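You operate a simulated robot arm through the tools that you are given. There is no shell and no other tool.

You run a simulated robot arm. Do the job below in one go: nothing can be reset, and whatever is moved stays where it is left.

Task
Glue the purple sheet on the board in the frame and leave it under the weight.
Fine: blue brush and glue pot; brush back, lid on. Set down upright: blue brush. A coat counts when it lies all over at full strength: go over it till it gets no stronger.

Only the result counts: the job must be done as asked and must still hold three seconds after the hand-in. Knocking over, shifting, dropping, spilling or breaking anything else fails it. Lids that push on must go on centred and level and be pressed home; caps that screw on are set level and turned clockwise until they are tight. Flat cloth is picked up by pressing the open fingertips on it (5 to 10 N) and closing them slowly along it; thin cloth reads only 2 to 8 mm in the jaws.

Robot
A 6-joint arm with a two-finger gripper, fixed in place. Base frame: the origin is on the floor under the middle of its stand, x ahead of it, y to its left, z up; the work surface is at about z = 900. Readings come in mm, degrees, newtons and seconds.
It reaches about 1572 mm from its shoulder. Its first joint turns from -166.0 to 166.0 degrees. Payload 2.45 kg.
The TCP is the grasp point between the finger pads, 20 mm short of the fingertips. In the tool frame z runs along the fingers and y along their closing line. The gripper opens to 140 mm; its body begins 168 mm behind the TCP.
Orientation is that of the tool frame in the base frame, as [roll, pitch, yaw] about the fixed x, y, z axes, in that order (R = Rz(yaw) Ry(pitch) Rx(roll)). With the fingers straight down and closing along the base's y, the tool's x points along the base's -x, its y along +y and its z along -z.

Tools
- The arm moves only by the tool nudge_tool. Its argument "targets" is a list of rows, each a list of 3 entries, a list of its own where there are three numbers: the turn, a rotation vector about the tool's x, y, z in degrees, then the shift along the tool's x, y, z in mm, then the finger opening in mm, from 0 to 140. In form: [[[ax, ay, az], [tx, ty, tz], hand], ...]. A call has 1 to 20 rows; each row shifts and turns the commanded pose from where the row before left it, along the tool's axes as they then stand. Each row takes 0.2 s and may step no farther than 50 mm and 8.6 degrees from the row before; otherwise, or with a gripper value out of range, the whole call is refused. A pose out of reach is approached as far as the arm can. The call stops where the force on the tool passes 40 N (or 10 N more than at its start, if that is more) or the arm is blocked; 0.2 s more then pass. Each finger travels about 45 mm/s and halts on what it meets, pressing with about 30 N; the grip force reading is that of the motor and also rises with nothing between the fingers. The clock runs only during rows and for 0.2 s after the last one: add rows that do not move to give the fingers time. It gives the time, the measured TCP pose, the force on the tool (base axes), the opening and the grip force at its end, in the units of the frame above (readings bear some noise), with the torque about the TCP (base axes, N m) and any sound that the robot's microphone picked up.
- Cameras (640 x 400 px; columns grow to the right, rows downward): "scene" is fixed at [50.2, 648.7, 1632.6]; the picture's right is [-0.61, -0.79, 0.00], its down [-0.33, 0.25, -0.91] and it looks along [0.72, -0.55, -0.41] (base axes); focal length 336 px, centre (320, 200). "wrist" rides on the gripper at [78, 11, -209] in the tool frame; the picture's right is [-0.14, 0.99, 0.00], its down [-0.92, -0.13, -0.37] and it looks along [-0.36, -0.05, 0.93] (tool axes); focal length 280 px, centre (320, 200). There is no depth. A picture from a camera that has moved, and an enlarged one, comes with that camera's place and axes in the base frame and with its lens.
- get_image(camera): a new picture of that camera. No time passes.
- enlarge(camera, box): a new picture of the part [left, top, right, bottom] of that camera's present view, enlarged. No time passes.
- finish_job(): hands the job in; it is judged then, once.

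Places have to be worked out from the pictures, the camera data and where the tool is seen. Open the gripper and draw the arm clear of the work before you hand the job in, unless the task says otherwise.

The tools are called after "Request:" as name(argument=value, ...) on one line, values as JSON. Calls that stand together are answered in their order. nudge_tool: Moves the arm, as the interface text tells. Its arguments: {"type":"object","properties":{"targets":{"type":"array"}},"required":["targets"]} The other tools are called the same way: get_image (camera) takes a picture; enlarge (camera, box) takes an enlarged picture of a part of a camera's view; finish_job () hands the job in.

At the start:

```text
time_s: 0.0
eef_pos: [755.7, -309.9, 1259.6]
tool_rot: [-180.0, 0.0, 180.0]
ft_force: [-0.3, 0.3, 0.2]
wrist_torque: [0.03, 0.0, -0.02]
finger_gap: 140.0
grasp_force: 0.0
```

scene: 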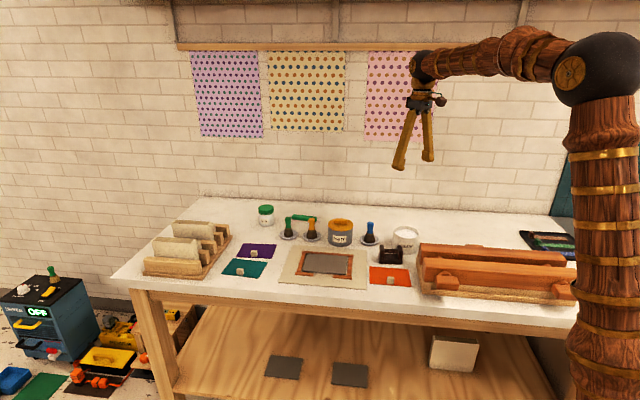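
wrist: 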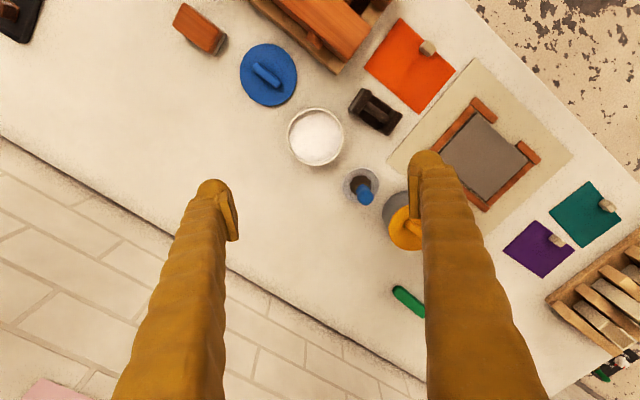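

I start by looking closer at the table from both cameras to identify the items and where they lie.

Request:
enlarge(camera="scene", box=[220, 190, 420, 310])

Request:
enlarge(camera="wrist", box=[320, 0, 640, 200])

Request:
enlarge(camera="wrist", box=[320, 180, 640, 380])

Request:
enlarge(camera="wrist", box=[140, 0, 460, 200])

Request:
enlarge(camera="scene", box=[380, 200, 600, 320])

Request:
enlarge(camera="scene", box=[110, 190, 310, 310])

```text
3.20 times, centred on (320, 250) of scene
camera zoom: at [50.2, 648.7, 1632.6], right [-0.61, -0.79, 0.0], down [-0.33, 0.25, -0.91], along [0.72, -0.55, -0.41], focal length 1077 px, centre (320, 40)
```

zoom: 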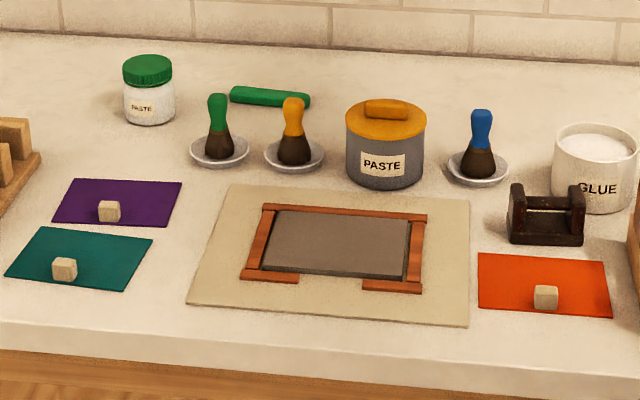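

```text
2.00 times, centred on (480, 100) of wrist
camera zoom: at [678.1, -300.1, 1467.6], right [0.14, 0.99, 0.0], down [0.92, -0.13, 0.37], along [0.36, -0.05, -0.93], focal length 561 px, centre (0, 400)
```

zoom: 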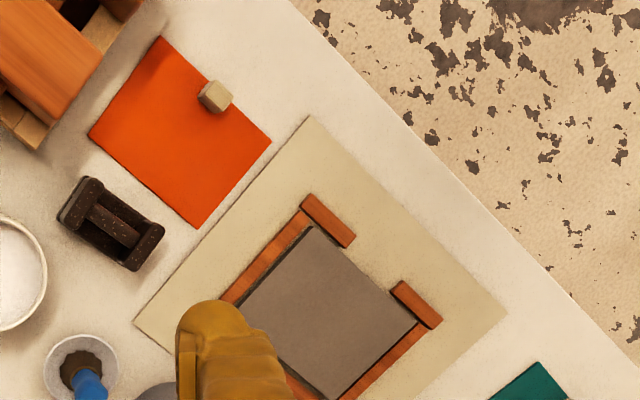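

```text
2.00 times, centred on (480, 280) of wrist
camera zoom: at [678.1, -300.1, 1467.6], right [0.14, 0.99, 0.0], down [0.92, -0.13, 0.37], along [0.36, -0.05, -0.93], focal length 561 px, centre (0, 40)
```

zoom: 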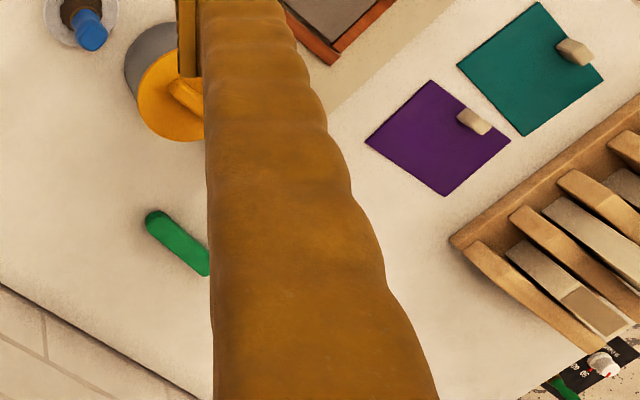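

```text
2.00 times, centred on (300, 100) of wrist
camera zoom: at [678.1, -300.1, 1467.6], right [0.14, 0.99, 0.0], down [0.92, -0.13, 0.37], along [0.36, -0.05, -0.93], focal length 561 px, centre (360, 400)
```

zoom: 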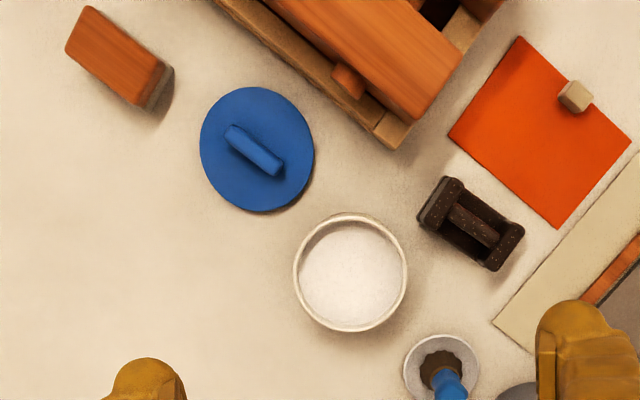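

```text
2.91 times, centred on (490, 260) of scene
camera zoom: at [50.2, 648.7, 1632.6], right [-0.61, -0.79, 0.0], down [-0.33, 0.25, -0.91], along [0.72, -0.55, -0.41], focal length 979 px, centre (-174, 26)
```

zoom: 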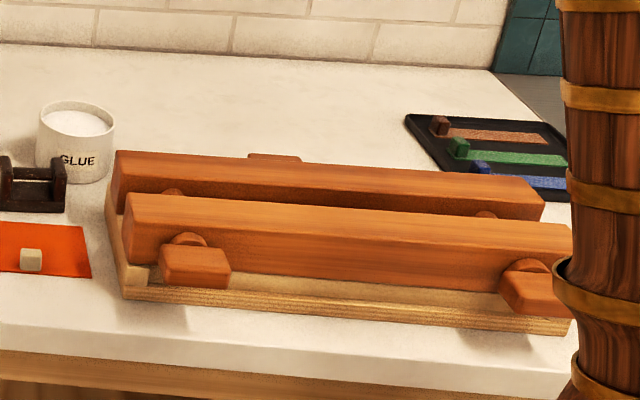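

```text
3.20 times, centred on (210, 250) of scene
camera zoom: at [50.2, 648.7, 1632.6], right [-0.61, -0.79, 0.0], down [-0.33, 0.25, -0.91], along [0.72, -0.55, -0.41], focal length 1077 px, centre (672, 40)
```

zoom: 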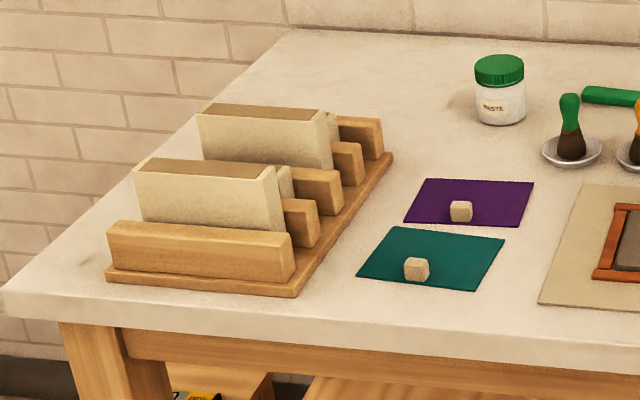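

The grey board lies in a red-brown frame, the open GLUE pot has its blue lid lying beside it, the blue brush stands in a dish, and the dark block with the bar looks like the weight. I move the wrist camera over the frame for a clear measurement, staying high.

Request:
nudge_tool(targets=[[[0, 0, 0], [0, 46, 0], 140], [[0, 0, 0], [0, 46, 0], 140], [[0, 0, 0], [0, 46, 0], 140], [[0, 0, 0], [0, 46, 0], 140], [[0, 0, 0], [0, 46, 0], 140], [[0, 0, 0], [0, 46, 0], 140], [[0, 0, 0], [0, 46, 0], 140], [[0, 0, 0], [0, 0, 0], 140]])

Request:
get_image(camera="wrist")

Request:
enlarge(camera="wrist", box=[200, 80, 440, 230])

```text
time_s: 1.8
eef_pos: [757.5, 14.8, 1257.0]
tool_rot: [180.0, 0.0, -180.0]
ft_force: [-0.9, 0.4, -0.1]
wrist_torque: [-0.01, 0.0, -0.01]
finger_gap: 140.0
grasp_force: 0.0
```

```text
taken
camera wrist: at [679.2, 24.1, 1465.1], right [0.14, 0.99, 0.0], down [0.92, -0.13, 0.37], along [0.36, -0.05, -0.93], focal length 280 px, centre (320, 200)
```

wrist: 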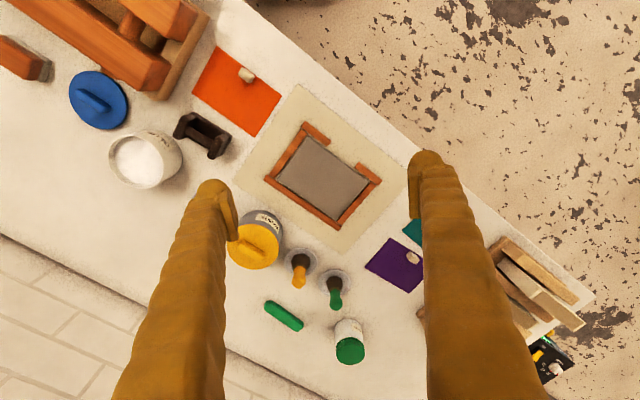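

```text
2.67 times, centred on (320, 155) of wrist
camera zoom: at [679.2, 24.1, 1465.1], right [0.14, 0.99, 0.0], down [0.92, -0.13, 0.37], along [0.36, -0.05, -0.93], focal length 748 px, centre (320, 320)
```

zoom: 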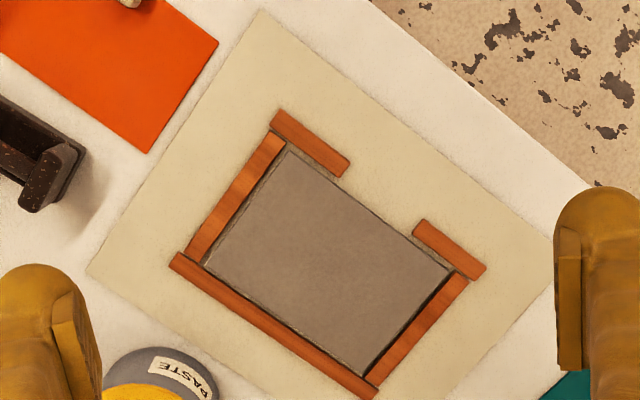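

The board measures about 160 × 110 mm centred near (855, 6) with its long side about 45° to the base axes, and the frame's gap faces the front edge, matching the sheet's tab. Next I go over the brush, pot and weight for a closer look.

Request:
nudge_tool(targets=[[[0, 0, 0], [5, -42, 20], 140], [[0, 0, 0], [5, -42, 20], 140], [[0, 0, 0], [5, -42, 20], 140], [[0, 0, 0], [5, -42, 0], 140], [[0, 0, 0], [5, -42, 0], 140], [[0, 0, 0], [5, -42, 0], 140], [[0, 0, 0], [0, 0, 0], 140]])

Request:
get_image(camera="wrist")

Request:
enlarge(camera="wrist", box=[200, 50, 440, 200])

Request:
get_image(camera="scene")

```text
time_s: 3.4
eef_pos: [727.8, -238.7, 1198.2]
tool_rot: [-180.0, -0.1, 179.9]
ft_force: [-0.1, -0.1, 0.6]
wrist_torque: [0.0, 0.01, -0.04]
finger_gap: 140.1
grasp_force: 0.0
```

```text
taken
camera wrist: at [649.7, -229.4, 1407.3], right [0.14, 0.99, 0.0], down [0.92, -0.13, 0.37], along [0.36, -0.05, -0.93], focal length 280 px, centre (320, 200)
```

wrist: 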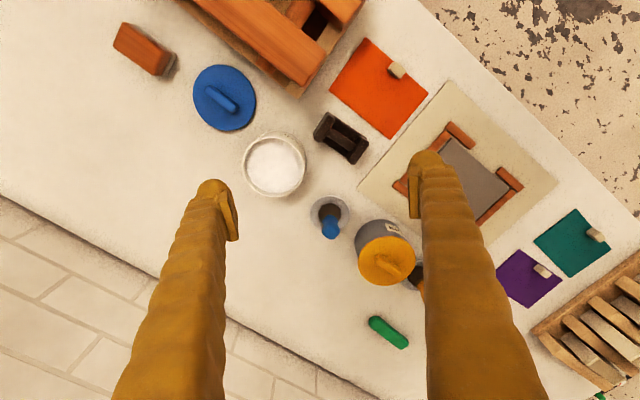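

```text
2.67 times, centred on (320, 125) of wrist
camera zoom: at [649.7, -229.4, 1407.3], right [0.14, 0.99, 0.0], down [0.92, -0.13, 0.37], along [0.36, -0.05, -0.93], focal length 748 px, centre (320, 400)
```

zoom: 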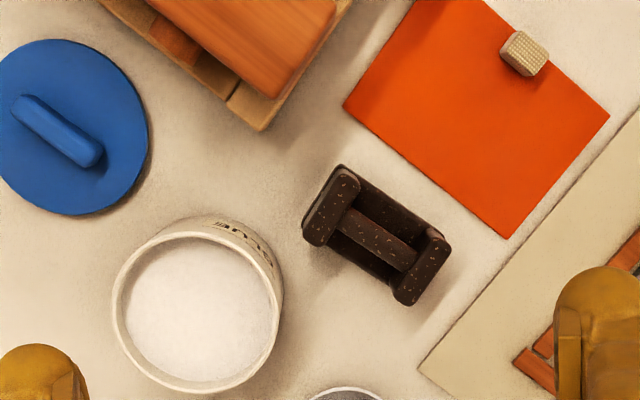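

```text
taken
```

scene: 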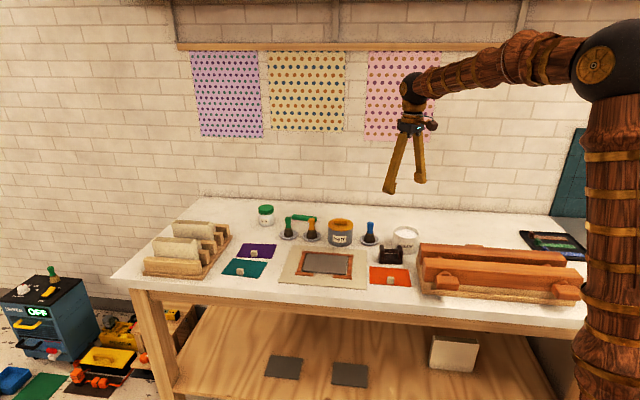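

The pot rim is about 100 mm across at z≈970 near (754, -319), the lid near (641, -390), the weight near (733, -171) and the brush near (880, -243). I move over the brush, lower, to get its place and handle height more exactly.

Request:
nudge_tool(targets=[[[0, 0, 0], [-38, -1, 20], 100], [[0, 0, 0], [-38, -1, 20], 100], [[0, 0, 0], [-38, -1, 20], 100], [[0, 0, 0], [-38, -1, 20], 100], [[0, 0, 0], [0, 0, 0], 100]])

Request:
get_image(camera="wrist")

Request:
enlarge(camera="wrist", box=[240, 90, 400, 190])

Request:
enlarge(camera="scene", box=[330, 170, 430, 270])

```text
time_s: 4.6
eef_pos: [879.5, -245.4, 1118.8]
tool_rot: [-180.0, -0.1, -180.0]
ft_force: [0.2, -0.5, 0.5]
wrist_torque: [0.01, -0.03, -0.02]
finger_gap: 100.0
grasp_force: 0.0
```

```text
taken
camera wrist: at [800.0, -235.7, 1327.5], right [0.14, 0.99, 0.0], down [0.92, -0.13, 0.37], along [0.37, -0.05, -0.93], focal length 280 px, centre (320, 200)
```

wrist: 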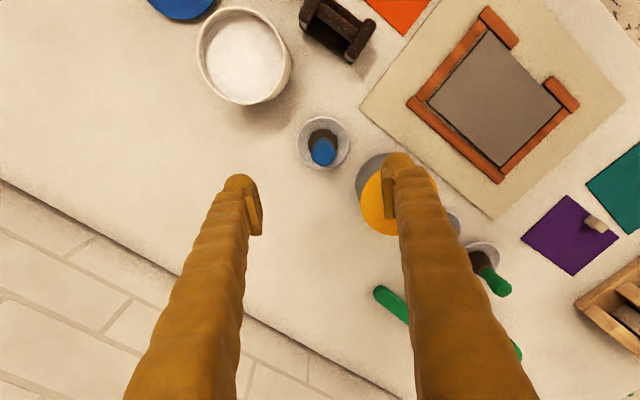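

```text
4.00 times, centred on (320, 140) of wrist
camera zoom: at [800.0, -235.7, 1327.5], right [0.14, 0.99, 0.0], down [0.92, -0.13, 0.37], along [0.37, -0.05, -0.93], focal length 1122 px, centre (320, 440)
```

zoom: 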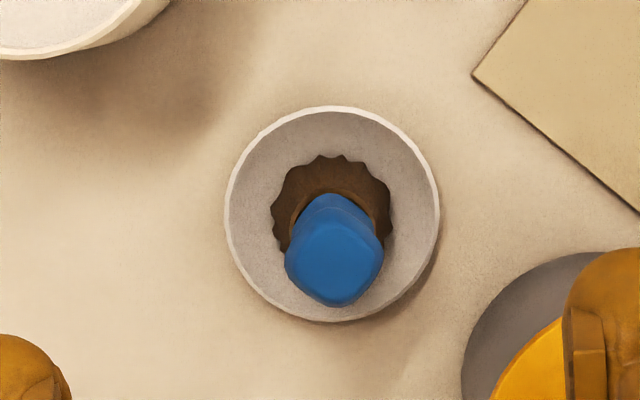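

```text
4.00 times, centred on (380, 220) of scene
camera zoom: at [50.2, 648.7, 1632.6], right [-0.61, -0.79, 0.0], down [-0.33, 0.25, -0.91], along [0.72, -0.55, -0.41], focal length 1346 px, centre (80, 120)
```

zoom: 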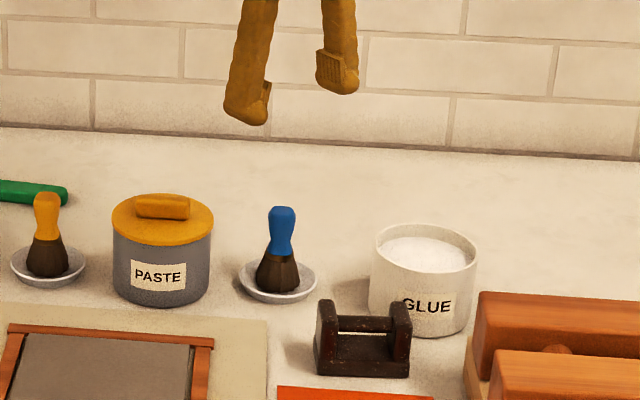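

The brush handle tops out near z≈992 with its neck around z≈960, centred about (877, -242). I turn the tool to the table's direction (about 45.6°) so the fingers will close clear of the paste pot and the glue pot, and look again.

Request:
nudge_tool(targets=[[[0, 0, -7.6], [0, 0, 0], 100], [[0, 0, -7.6], [0, 0, 0], 100], [[0, 0, -7.6], [0, 0, 0], 100], [[0, 0, -7.6], [0, 0, 0], 100], [[0, 0, -7.6], [0, 0, 0], 100], [[0, 0, -7.6], [0, 0, 0], 100], [[0, 0, 0], [0, 0, 0], 100], [[0, 0, 0], [0, 0, 0], 100]])

Request:
get_image(camera="wrist")

Request:
enlarge(camera="wrist", box=[240, 90, 400, 190])

```text
time_s: 6.4
eef_pos: [878.7, -243.8, 1119.2]
tool_rot: [180.0, 0.0, -134.3]
ft_force: [0.6, -0.5, 0.9]
wrist_torque: [0.03, 0.07, 0.0]
finger_gap: 100.1
grasp_force: 0.2
```

```text
taken
camera wrist: at [816.0, -293.1, 1327.3], right [-0.61, 0.79, 0.0], down [0.74, 0.57, 0.37], along [0.29, 0.23, -0.93], focal length 280 px, centre (320, 200)
```

wrist: 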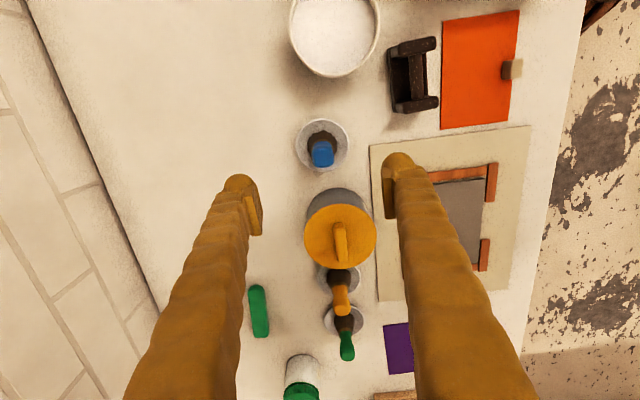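

```text
4.00 times, centred on (320, 140) of wrist
camera zoom: at [816.0, -293.1, 1327.3], right [-0.61, 0.79, 0.0], down [0.74, 0.57, 0.37], along [0.29, 0.23, -0.93], focal length 1122 px, centre (320, 440)
```

zoom: 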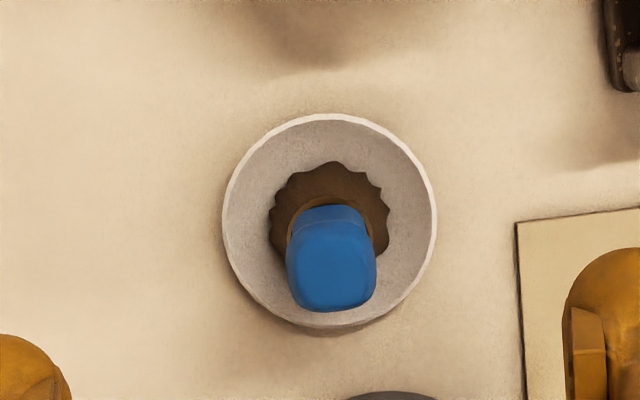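

The handle is square and aligned with the tool now, offset only about 3.5 mm along tool y. Before touching anything I survey the frame from the same height with the tool aligned.

Request:
nudge_tool(targets=[[[0, 0, 0], [-27, 32, 0], 140], [[0, 0, 0], [-27, 32, 0], 140], [[0, 0, 0], [-27, 32, 0], 140], [[0, 0, 0], [-27, 32, 0], 140], [[0, 0, 0], [-27, 32, 0], 140], [[0, 0, 0], [-27, 32, 0], 140], [[0, 0, 0], [0, 0, 0], 140], [[0, 0, 0], [0, 0, 0], 140]])

Request:
get_image(camera="wrist")

Request:
enlarge(camera="wrist", box=[220, 60, 428, 190])

```text
time_s: 8.2
eef_pos: [852.6, 7.2, 1119.0]
tool_rot: [-179.9, 0.0, -134.4]
ft_force: [-0.2, -0.3, -0.7]
wrist_torque: [0.03, 0.0, -0.02]
finger_gap: 140.0
grasp_force: 0.0
```

```text
taken
camera wrist: at [789.9, -42.8, 1328.6], right [-0.61, 0.79, 0.0], down [0.74, 0.57, 0.37], along [0.29, 0.23, -0.93], focal length 280 px, centre (320, 200)
```

wrist: 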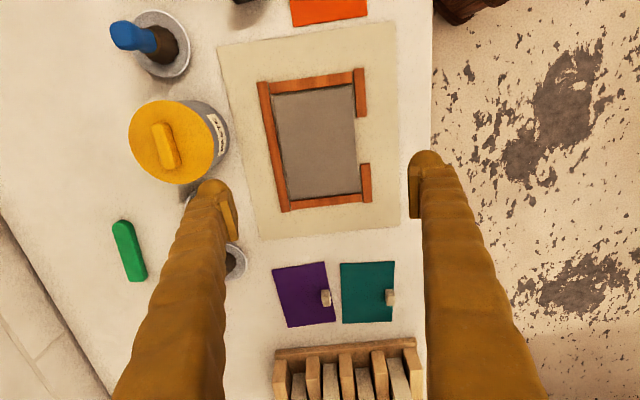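

```text
3.08 times, centred on (324, 125) of wrist
camera zoom: at [789.9, -42.8, 1328.6], right [-0.61, 0.79, 0.0], down [0.74, 0.57, 0.37], along [0.29, 0.23, -0.93], focal length 863 px, centre (308, 431)
```

zoom: 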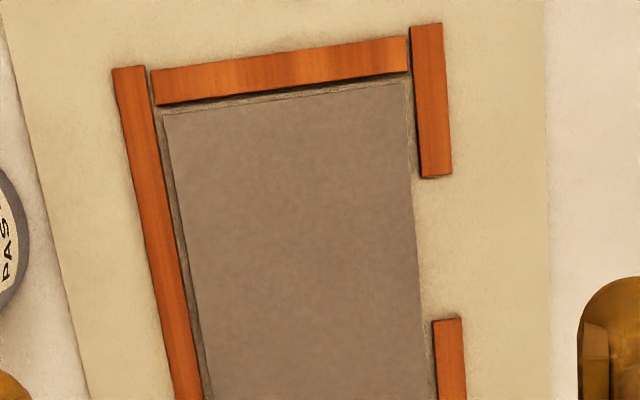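

The board and frame are nearly square to the tool; I shift 60 mm along tool +x so the board sits mid-picture between the fingers, to measure its angle and centre better.

Request:
nudge_tool(targets=[[[0, 0, 0], [30, 0, 0], 140], [[0, 0, 0], [30, 0, 0], 140], [[0, 0, 0], [0, 0, 0], 140], [[0, 0, 0], [0, 0, 0], 140]])

Request:
enlarge(camera="wrist", box=[240, 115, 400, 215])

Request:
enlarge(camera="wrist", box=[240, 165, 400, 265])

Request:
enlarge(camera="wrist", box=[240, 270, 400, 370])

```text
time_s: 9.2
eef_pos: [810.0, -37.6, 1119.8]
tool_rot: [180.0, 0.1, -134.4]
ft_force: [-0.3, 0.2, -0.2]
wrist_torque: [-0.04, 0.03, 0.0]
finger_gap: 139.9
grasp_force: 0.0
```

```text
4.00 times, centred on (320, 165) of wrist
camera zoom: at [747.2, -87.0, 1328.3], right [-0.61, 0.79, 0.0], down [0.74, 0.57, 0.37], along [0.29, 0.23, -0.93], focal length 1122 px, centre (320, 340)
```

zoom: 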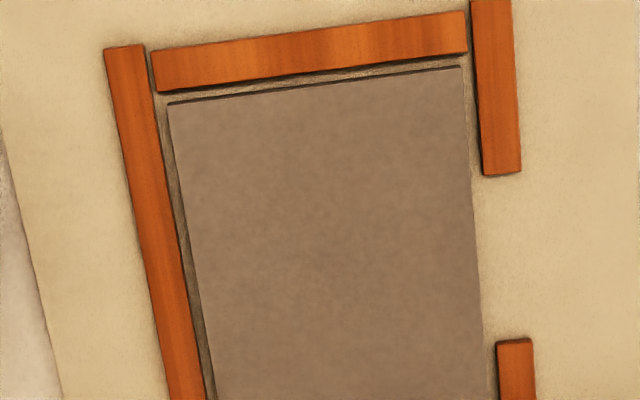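

```text
4.00 times, centred on (320, 215) of wrist
camera zoom: at [747.2, -87.0, 1328.3], right [-0.61, 0.79, 0.0], down [0.74, 0.57, 0.37], along [0.29, 0.23, -0.93], focal length 1122 px, centre (320, 140)
```

zoom: 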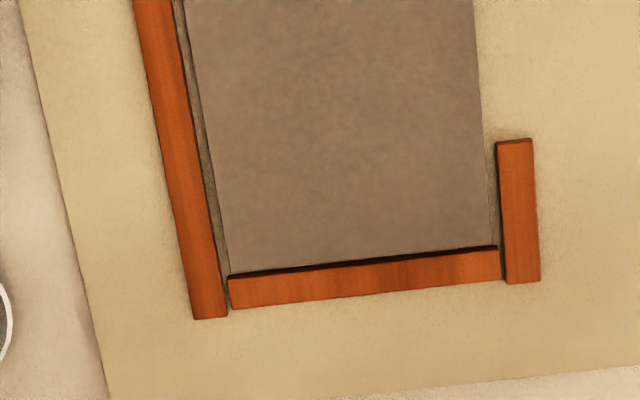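

```text
4.00 times, centred on (320, 320) of wrist
camera zoom: at [747.2, -87.0, 1328.3], right [-0.61, 0.79, 0.0], down [0.74, 0.57, 0.37], along [0.29, 0.23, -0.93], focal length 1122 px, centre (320, -280)
```

zoom: 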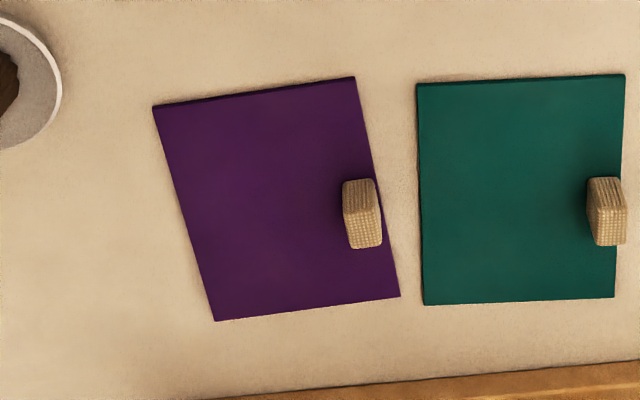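

The purple sheet is about 140 × 97 mm, turned about 2.4° one way from the tool, while the board is about 1.3° the other way, centred near (858, 9). Now I look at the weight, pot and lid from the same height.

Request:
nudge_tool(targets=[[[0, 0, 0], [42, -7.5, 0], 140], [[0, 0, 0], [42, -7.5, 0], 140], [[0, 0, 0], [42, -7.5, 0], 140], [[0, 0, 0], [42, -7.5, 0], 140], [[0, 0, 0], [42, -7.5, 0], 140], [[0, 0, 0], [0, 0, 0], 140], [[0, 0, 0], [0, 0, 0], 140]])

Request:
get_image(camera="wrist")

Request:
enlarge(camera="wrist", box=[240, 130, 400, 230])

Request:
enlarge(camera="wrist", box=[120, 0, 280, 100])

```text
time_s: 10.8
eef_pos: [690.1, -212.5, 1119.0]
tool_rot: [180.0, 0.0, -134.4]
ft_force: [0.4, -0.8, 0.3]
wrist_torque: [-0.01, 0.0, 0.0]
finger_gap: 139.9
grasp_force: 0.1
```

```text
taken
camera wrist: at [626.7, -264.1, 1327.9], right [-0.61, 0.79, 0.0], down [0.74, 0.57, 0.37], along [0.29, 0.23, -0.93], focal length 280 px, centre (320, 200)
```

wrist: 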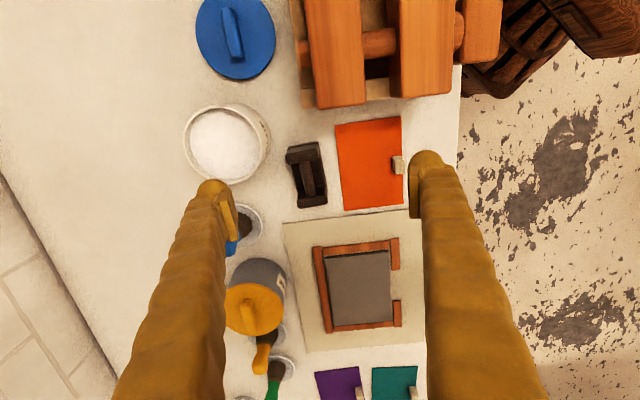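

```text
4.00 times, centred on (320, 180) of wrist
camera zoom: at [626.7, -264.1, 1327.9], right [-0.61, 0.79, 0.0], down [0.74, 0.57, 0.37], along [0.29, 0.23, -0.93], focal length 1122 px, centre (320, 280)
```

zoom: 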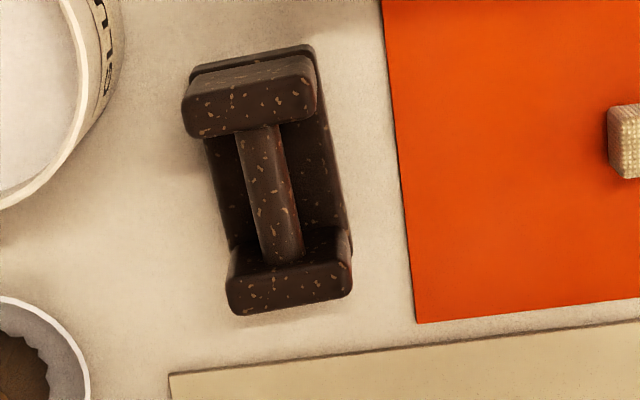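

```text
4.00 times, centred on (200, 50) of wrist
camera zoom: at [626.7, -264.1, 1327.9], right [-0.61, 0.79, 0.0], down [0.74, 0.57, 0.37], along [0.29, 0.23, -0.93], focal length 1122 px, centre (800, 800)
```

zoom: 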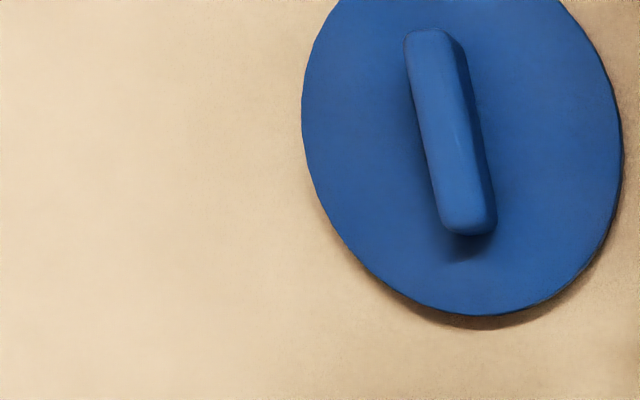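

The weight is a dark block with two posts and a bar about 15 mm thick between them. I zoom in with the scene camera to judge heights of weight, tab, frame and lid handle.

Request:
enlarge(camera="scene", box=[370, 225, 434, 265])

Request:
enlarge(camera="scene", box=[224, 232, 304, 282])

Request:
enlarge(camera="scene", box=[280, 240, 376, 300])

Request:
enlarge(camera="scene", box=[340, 205, 436, 265])

```text
10.00 times, centred on (402, 245) of scene
camera zoom: at [50.2, 648.7, 1632.6], right [-0.61, -0.79, 0.0], down [-0.33, 0.25, -0.91], along [0.72, -0.55, -0.41], focal length 3365 px, centre (-500, -250)
```

zoom: 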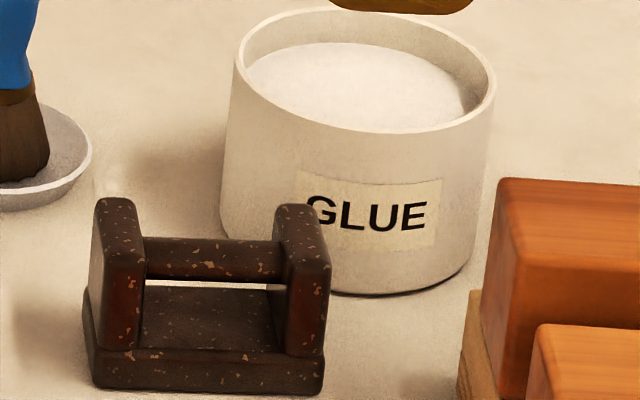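

```text
8.00 times, centred on (264, 257) of scene
camera zoom: at [50.2, 648.7, 1632.6], right [-0.61, -0.79, 0.0], down [-0.33, 0.25, -0.91], along [0.72, -0.55, -0.41], focal length 2692 px, centre (768, -256)
```

zoom: 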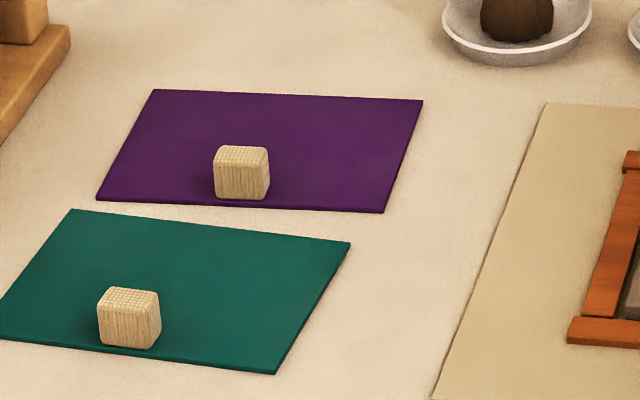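

```text
6.67 times, centred on (328, 270) of scene
camera zoom: at [50.2, 648.7, 1632.6], right [-0.61, -0.79, 0.0], down [-0.33, 0.25, -0.91], along [0.72, -0.55, -0.41], focal length 2244 px, centre (267, -267)
```

zoom: 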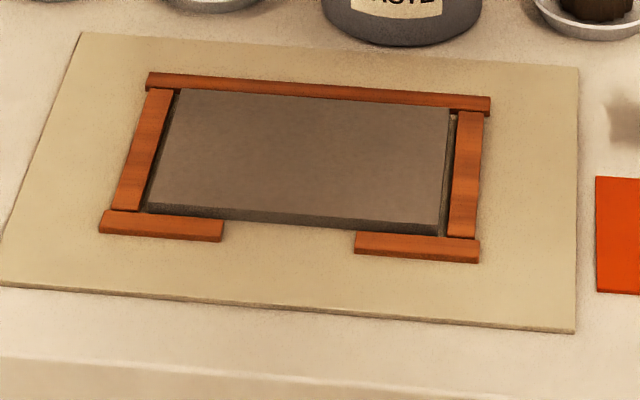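

```text
6.67 times, centred on (388, 235) of scene
camera zoom: at [50.2, 648.7, 1632.6], right [-0.61, -0.79, 0.0], down [-0.33, 0.25, -0.91], along [0.72, -0.55, -0.41], focal length 2244 px, centre (-133, -33)
```

zoom: 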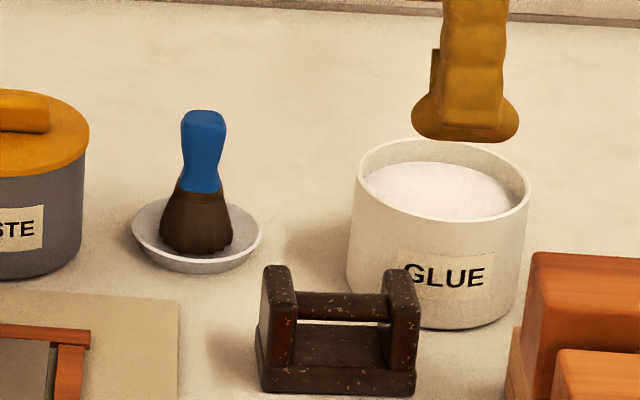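

Heights judged: bar of the weight about z≈939, glue level about z≈957, board roughly flush with the frame. I go back above the brush with the fingers at 70 mm, lower to 1050, and check the centring.

Request:
nudge_tool(targets=[[[0, 0, 0], [-26.8, -37.8, 0], 70], [[0, 0, 0], [-26.8, -37.8, 0], 70], [[0, 0, 0], [-26.8, -37.8, 0], 70], [[0, 0, 0], [-26.9, -37.7, 0], 70], [[0, 0, 0], [0, 0, 35], 70], [[0, 0, 0], [0, 0, 34.6], 70], [[0, 0, 0], [0, 0, 0], 70], [[0, 0, 0], [0, 0, 0], 70]])

Request:
get_image(camera="wrist")

Request:
enlarge(camera="wrist", box=[256, 110, 384, 190])

Request:
enlarge(camera="scene", box=[330, 185, 410, 255])

```text
time_s: 12.6
eef_pos: [879.1, -241.8, 1047.2]
tool_rot: [179.9, -0.1, -134.4]
ft_force: [-0.1, -0.4, 0.2]
wrist_torque: [-0.02, 0.01, 0.01]
finger_gap: 70.2
grasp_force: 0.1
```

```text
taken
camera wrist: at [814.9, -292.4, 1256.2], right [-0.61, 0.79, 0.0], down [0.74, 0.57, 0.37], along [0.29, 0.23, -0.93], focal length 280 px, centre (320, 200)
```

wrist: 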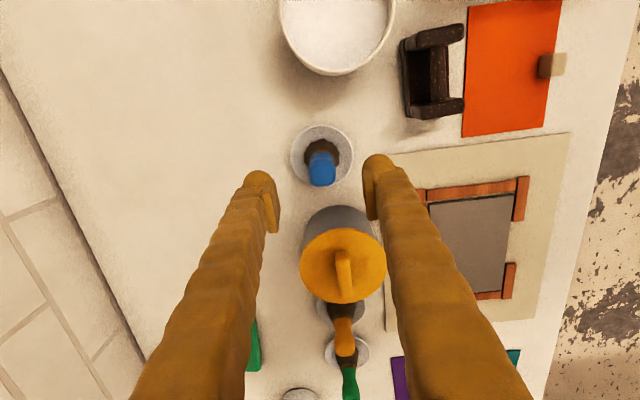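

```text
5.00 times, centred on (320, 150) of wrist
camera zoom: at [814.9, -292.4, 1256.2], right [-0.61, 0.79, 0.0], down [0.74, 0.57, 0.37], along [0.29, 0.23, -0.93], focal length 1402 px, centre (320, 450)
```

zoom: 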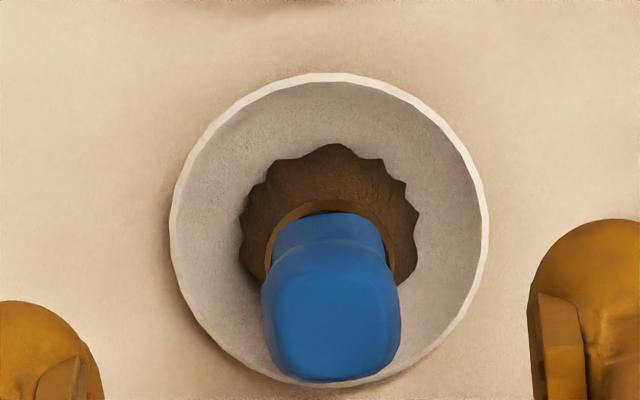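

```text
5.71 times, centred on (370, 220) of scene
camera zoom: at [50.2, 648.7, 1632.6], right [-0.61, -0.79, 0.0], down [-0.33, 0.25, -0.91], along [0.72, -0.55, -0.41], focal length 1923 px, centre (34, 86)
```

zoom: 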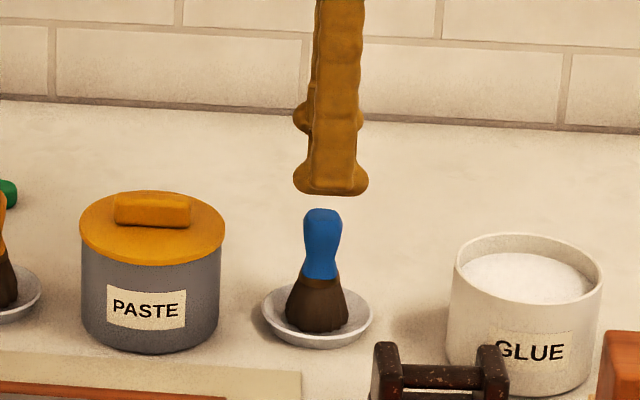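

The brush head is about 2.7 mm off the finger midline along tool y. I correct that and lower to a TCP height of about 964, keeping the fingers open.

Request:
nudge_tool(targets=[[[0, 0, 0], [-0.5, 2.7, 0], 70], [[0, 0, 0], [0, 0, 30], 70], [[0, 0, 0], [0, 0, 30], 70], [[0, 0, 0], [0, 0, 26], 70], [[0, 0, 0], [0, 0, 0], 70], [[0, 0, 0], [0, 0, 0], 70]])

Request:
get_image(camera="wrist")

Request:
enlarge(camera="scene", box=[330, 185, 410, 255])

```text
time_s: 14.0
eef_pos: [873.8, -240.3, 963.4]
tool_rot: [-180.0, 0.0, -134.3]
ft_force: [0.4, -1.0, -0.7]
wrist_torque: [0.03, -0.02, 0.01]
finger_gap: 70.0
grasp_force: 0.1
```

```text
taken
camera wrist: at [811.9, -290.4, 1171.2], right [-0.61, 0.79, 0.0], down [0.74, 0.57, 0.37], along [0.29, 0.23, -0.93], focal length 280 px, centre (320, 200)
```

wrist: 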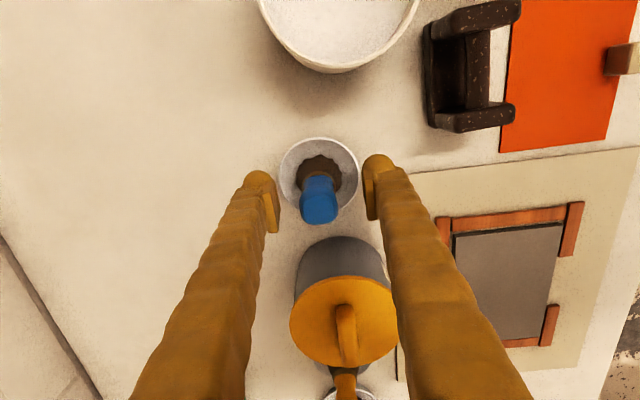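

```text
5.71 times, centred on (370, 220) of scene
camera zoom: at [50.2, 648.7, 1632.6], right [-0.61, -0.79, 0.0], down [-0.33, 0.25, -0.91], along [0.72, -0.55, -0.41], focal length 1923 px, centre (34, 86)
```

zoom: 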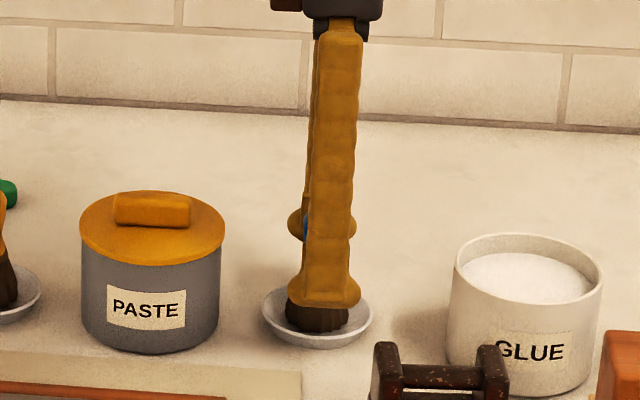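

The brush handle is centred between the pads. I close the fingers gradually on it.

Request:
nudge_tool(targets=[[[0, 0, 0], [0, 0, 0], 56], [[0, 0, 0], [0, 0, 0], 44], [[0, 0, 0], [0, 0, 0], 34], [[0, 0, 0], [0, 0, 0], 26], [[0, 0, 0], [0, 0, 0], 18], [[0, 0, 0], [0, 0, 0], 12], [[0, 0, 0], [0, 0, 0], 12], [[0, 0, 0], [0, 0, 0], 12]])

Request:
get_image(camera="wrist")

```text
time_s: 15.8
eef_pos: [874.5, -240.6, 963.5]
tool_rot: [-179.8, 0.0, -134.4]
ft_force: [5.4, -3.9, 30.0]
wrist_torque: [-0.1, -0.17, -0.02]
finger_gap: 26.4
grasp_force: 29.7
```

```text
taken
camera wrist: at [811.8, -290.4, 1172.3], right [-0.61, 0.79, 0.0], down [0.73, 0.57, 0.37], along [0.29, 0.23, -0.93], focal length 280 px, centre (320, 200)
```

wrist: 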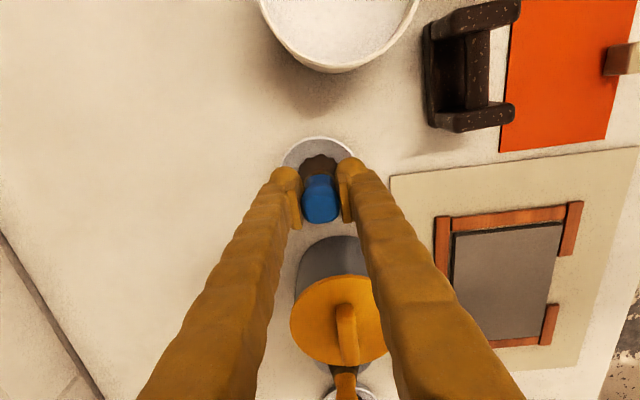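

The grip holds at 26.4 mm with 30 N, and the brush is pressing on its dish. I lift gently by a few mm and read the force, then up.

Request:
nudge_tool(targets=[[[0, 0, 0], [0, 0, -2], 12], [[0, 0, 0], [0, 0, -2], 12], [[0, 0, 0], [0, 0, -6], 12], [[0, 0, 0], [0, 0, 0], 12]])

Request:
enlarge(camera="scene", box=[330, 185, 410, 255])

```text
time_s: 16.8
eef_pos: [874.3, -239.0, 973.0]
tool_rot: [-179.9, -0.1, -134.5]
ft_force: [-0.6, -0.6, -1.1]
wrist_torque: [-0.02, 0.01, 0.0]
finger_gap: 26.2
grasp_force: 29.9
```

```text
5.71 times, centred on (370, 220) of scene
camera zoom: at [50.2, 648.7, 1632.6], right [-0.61, -0.79, 0.0], down [-0.33, 0.25, -0.91], along [0.72, -0.55, -0.41], focal length 1923 px, centre (34, 86)
```

zoom: 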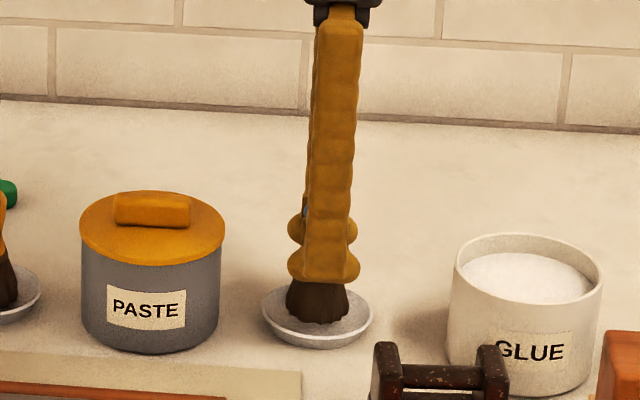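

The brush is free and upright, with bristle tips about 60 mm below the TCP, and the dish stayed put. I raise it and carry it over the glue pot.

Request:
nudge_tool(targets=[[[0, 0, 0], [0, 0, -32], 12], [[0, 0, 0], [0, 0, -32], 12], [[0, 0, 0], [0, 0, -32], 12], [[0, 0, 0], [34.9, 8, 0], 12], [[0, 0, 0], [34.9, 8, 0], 12], [[0, 0, 0], [34.9, 8, 0], 12], [[0, 0, 0], [35, 8.1, 0], 12], [[0, 0, 0], [0, 0, 0], 12], [[0, 0, 0], [0, 0, 0], 12]])

Request:
get_image(camera="wrist")

Request:
enlarge(camera="scene", box=[350, 175, 446, 265])

```text
time_s: 18.8
eef_pos: [753.1, -316.8, 1070.1]
tool_rot: [180.0, 0.0, -134.3]
ft_force: [0.3, 1.2, -0.9]
wrist_torque: [-0.02, -0.02, -0.01]
finger_gap: 26.7
grasp_force: 30.2
```

```text
taken
camera wrist: at [690.2, -366.3, 1277.9], right [-0.61, 0.79, 0.0], down [0.74, 0.57, 0.37], along [0.29, 0.23, -0.93], focal length 280 px, centre (320, 200)
```

wrist: 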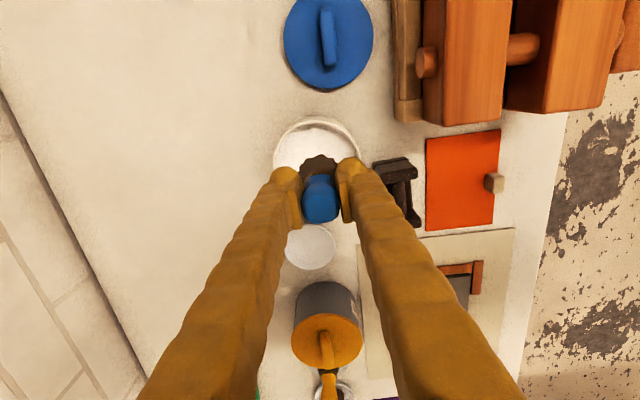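

```text
4.44 times, centred on (398, 220) of scene
camera zoom: at [50.2, 648.7, 1632.6], right [-0.61, -0.79, 0.0], down [-0.33, 0.25, -0.91], along [0.72, -0.55, -0.41], focal length 1496 px, centre (-27, 111)
```

zoom: 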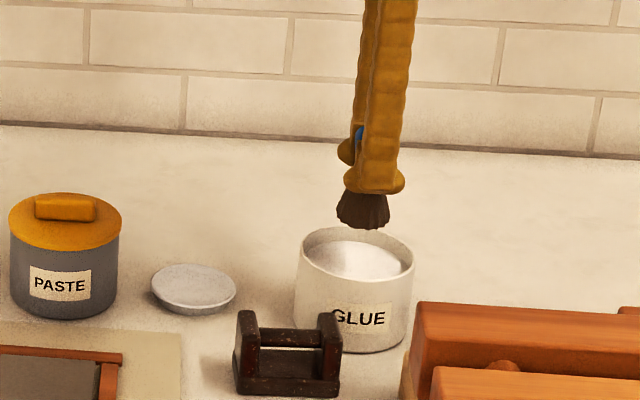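

The brush hangs over the pot, about 4 mm off centre towards tool −x/+y. I correct that and dip the bristles about 20 mm into the glue, hold, and come straight up.

Request:
nudge_tool(targets=[[[0, 0, 0], [4, -3, 0], 12], [[0, 0, 0], [0, 0, 24], 12], [[0, 0, 0], [0, 0, 24], 12], [[0, 0, 0], [0, 0, 14], 12], [[0, 0, 0], [0, 0, 10], 12], [[0, 0, 0], [0, 0, 0], 12], [[0, 0, 0], [0, 0, 0], 12]])

Request:
enlarge(camera="scene", box=[350, 175, 446, 265])

Request:
enlarge(camera="wrist", box=[240, 90, 400, 230])

```text
time_s: 19.8
eef_pos: [752.1, -321.0, 1018.5]
tool_rot: [-179.8, 0.2, -134.3]
ft_force: [-2.2, 2.4, 13.9]
wrist_torque: [0.07, 0.14, -0.01]
finger_gap: 26.7
grasp_force: 30.1
stopped in row 4: the force on the tool passed its limit at 67 N (the readings are from after the stop); the commanded pose is now the measured one
```

```text
4.44 times, centred on (398, 220) of scene
camera zoom: at [50.2, 648.7, 1632.6], right [-0.61, -0.79, 0.0], down [-0.33, 0.25, -0.91], along [0.72, -0.55, -0.41], focal length 1496 px, centre (-27, 111)
```

zoom: 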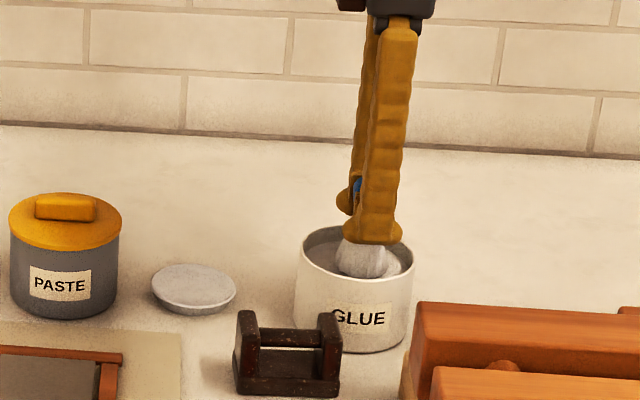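

```text
2.86 times, centred on (320, 160) of wrist
camera zoom: at [689.1, -371.3, 1227.4], right [-0.61, 0.79, 0.0], down [0.73, 0.57, 0.37], along [0.29, 0.22, -0.93], focal length 801 px, centre (320, 314)
```

zoom: 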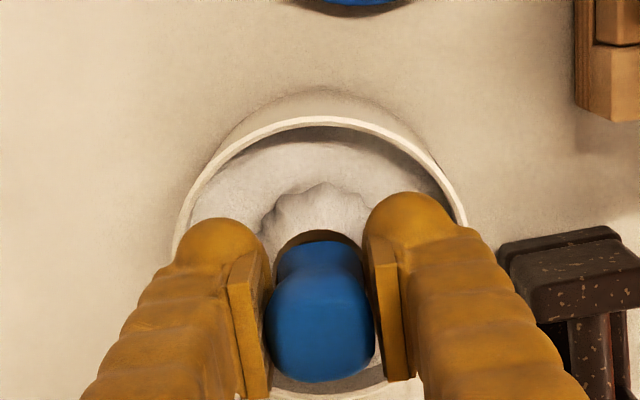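

The glue surface acts firm at z≈958 and the bristles have turned white, so the brush is loaded. I lift it straight up and carry it to above the board's centre.

Request:
nudge_tool(targets=[[[0, 0, 0], [0, 0, -5], 12], [[0, 0, 0], [0, 0, -25], 12], [[0, 0, 0], [0, 0, -30], 12], [[0, 0, 0], [-38.64, 19.29, 0], 12], [[0, 0, 0], [-38.64, 19.29, 0], 12], [[0, 0, 0], [-38.64, 19.29, 0], 12], [[0, 0, 0], [-38.64, 19.29, 0], 12], [[0, 0, 0], [-38.64, 19.29, 0], 12], [[0, 0, 0], [-38.64, 19.29, 0], 12], [[0, 0, 0], [-38.64, 19.29, 0], 12], [[0, 0, 0], [-38.64, 19.29, 0], 12], [[0, 0, 1.2], [0, 0, 0], 12], [[0, 0, 0], [0, 0, 0], 12], [[0, 0, 0], [0, 0, 0], 12]])

Request:
get_image(camera="wrist")

Request:
enlarge(camera="scene", box=[270, 195, 382, 300])

Request:
enlarge(camera="scene", box=[350, 205, 446, 265])

```text
time_s: 22.8
eef_pos: [859.6, 7.4, 1077.5]
tool_rot: [-179.8, 0.1, -135.6]
ft_force: [0.2, -0.3, 1.0]
wrist_torque: [0.02, 0.04, -0.02]
finger_gap: 26.6
grasp_force: 30.4
```

```text
taken
camera wrist: at [794.4, -41.1, 1285.6], right [-0.59, 0.8, 0.0], down [0.75, 0.55, 0.37], along [0.3, 0.22, -0.93], focal length 280 px, centre (320, 200)
```

wrist: 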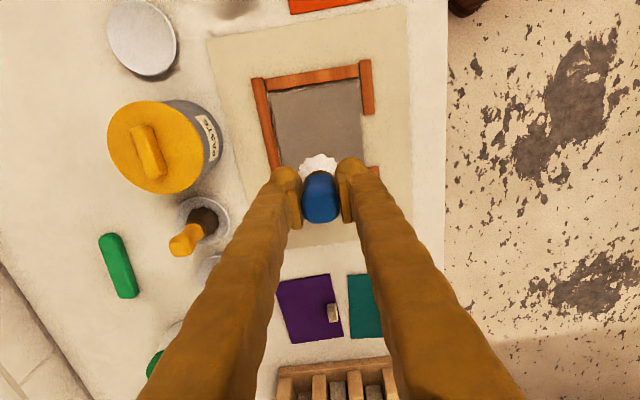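

```text
3.81 times, centred on (326, 248) of scene
camera zoom: at [50.2, 648.7, 1632.6], right [-0.61, -0.79, 0.0], down [-0.33, 0.25, -0.91], along [0.72, -0.55, -0.41], focal length 1282 px, centre (297, 19)
```

zoom: 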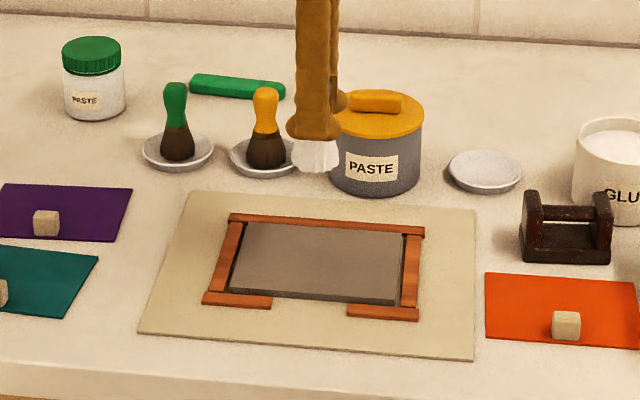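

```text
6.67 times, centred on (398, 235) of scene
camera zoom: at [50.2, 648.7, 1632.6], right [-0.61, -0.79, 0.0], down [-0.33, 0.25, -0.91], along [0.72, -0.55, -0.41], focal length 2244 px, centre (-200, -33)
```

zoom: 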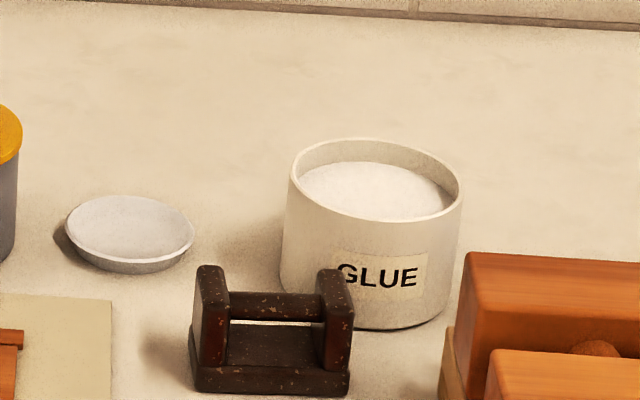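

The board shows clearly; I zoom in to check the brush's place over the board and the frame edges before lowering.

Request:
enlarge(camera="wrist", box=[230, 50, 400, 200])

Request:
enlarge(camera="scene", box=[300, 240, 390, 290])

```text
2.67 times, centred on (315, 125) of wrist
camera zoom: at [794.4, -41.1, 1285.6], right [-0.59, 0.8, 0.0], down [0.75, 0.55, 0.37], along [0.3, 0.22, -0.93], focal length 748 px, centre (333, 400)
```

zoom: 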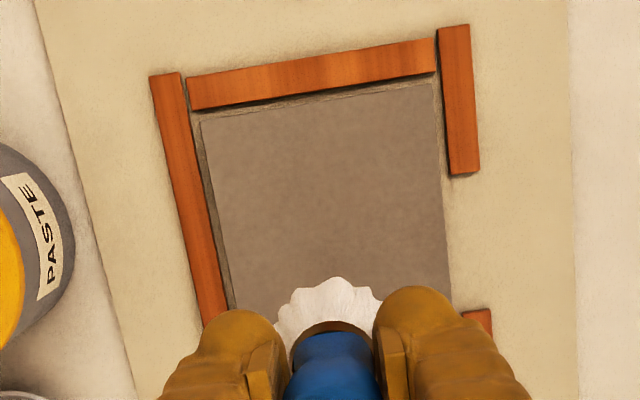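

```text
7.11 times, centred on (345, 265) of scene
camera zoom: at [50.2, 648.7, 1632.6], right [-0.61, -0.79, 0.0], down [-0.33, 0.25, -0.91], along [0.72, -0.55, -0.41], focal length 2393 px, centre (142, -262)
```

zoom: 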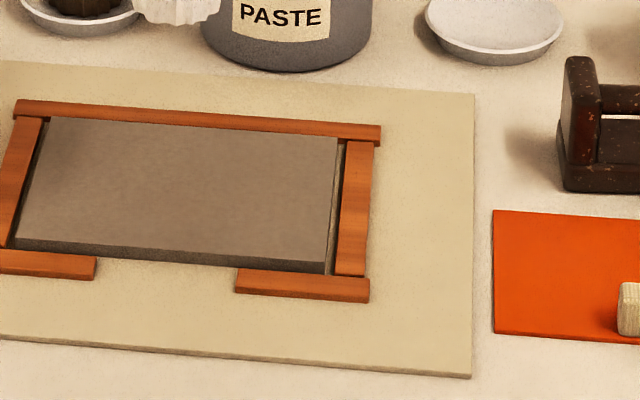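

I zoom further on the front corner to compare the board's top height with the frame's.

Request:
enlarge(camera="scene", box=[325, 252, 357, 284])

Request:
enlarge(camera="scene", box=[292, 250, 324, 282])

```text
12.50 times, centred on (341, 268) of scene
camera zoom: at [50.2, 648.7, 1632.6], right [-0.61, -0.79, 0.0], down [-0.33, 0.25, -0.91], along [0.72, -0.55, -0.41], focal length 4207 px, centre (58, -650)
```

zoom: 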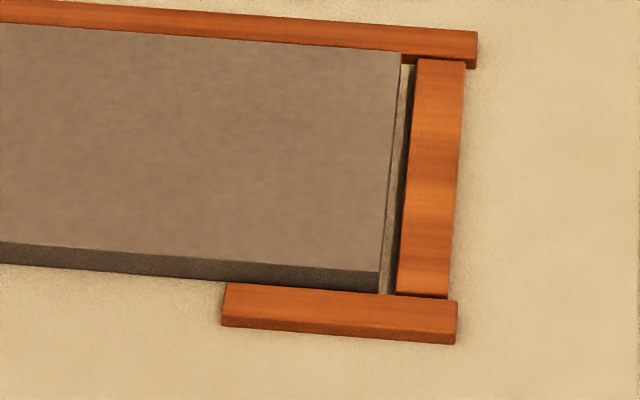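

```text
12.50 times, centred on (308, 266) of scene
camera zoom: at [50.2, 648.7, 1632.6], right [-0.61, -0.79, 0.0], down [-0.33, 0.25, -0.91], along [0.72, -0.55, -0.41], focal length 4207 px, centre (470, -625)
```

zoom: 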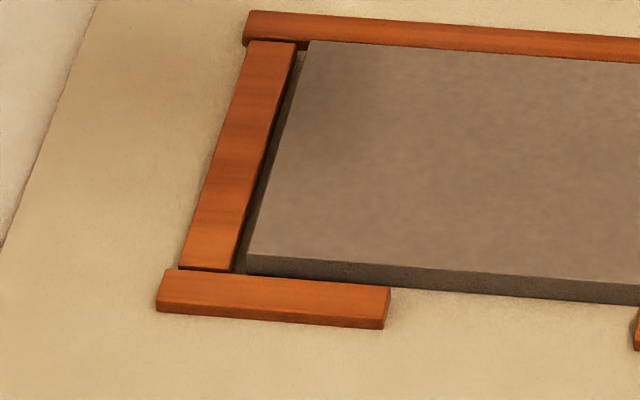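

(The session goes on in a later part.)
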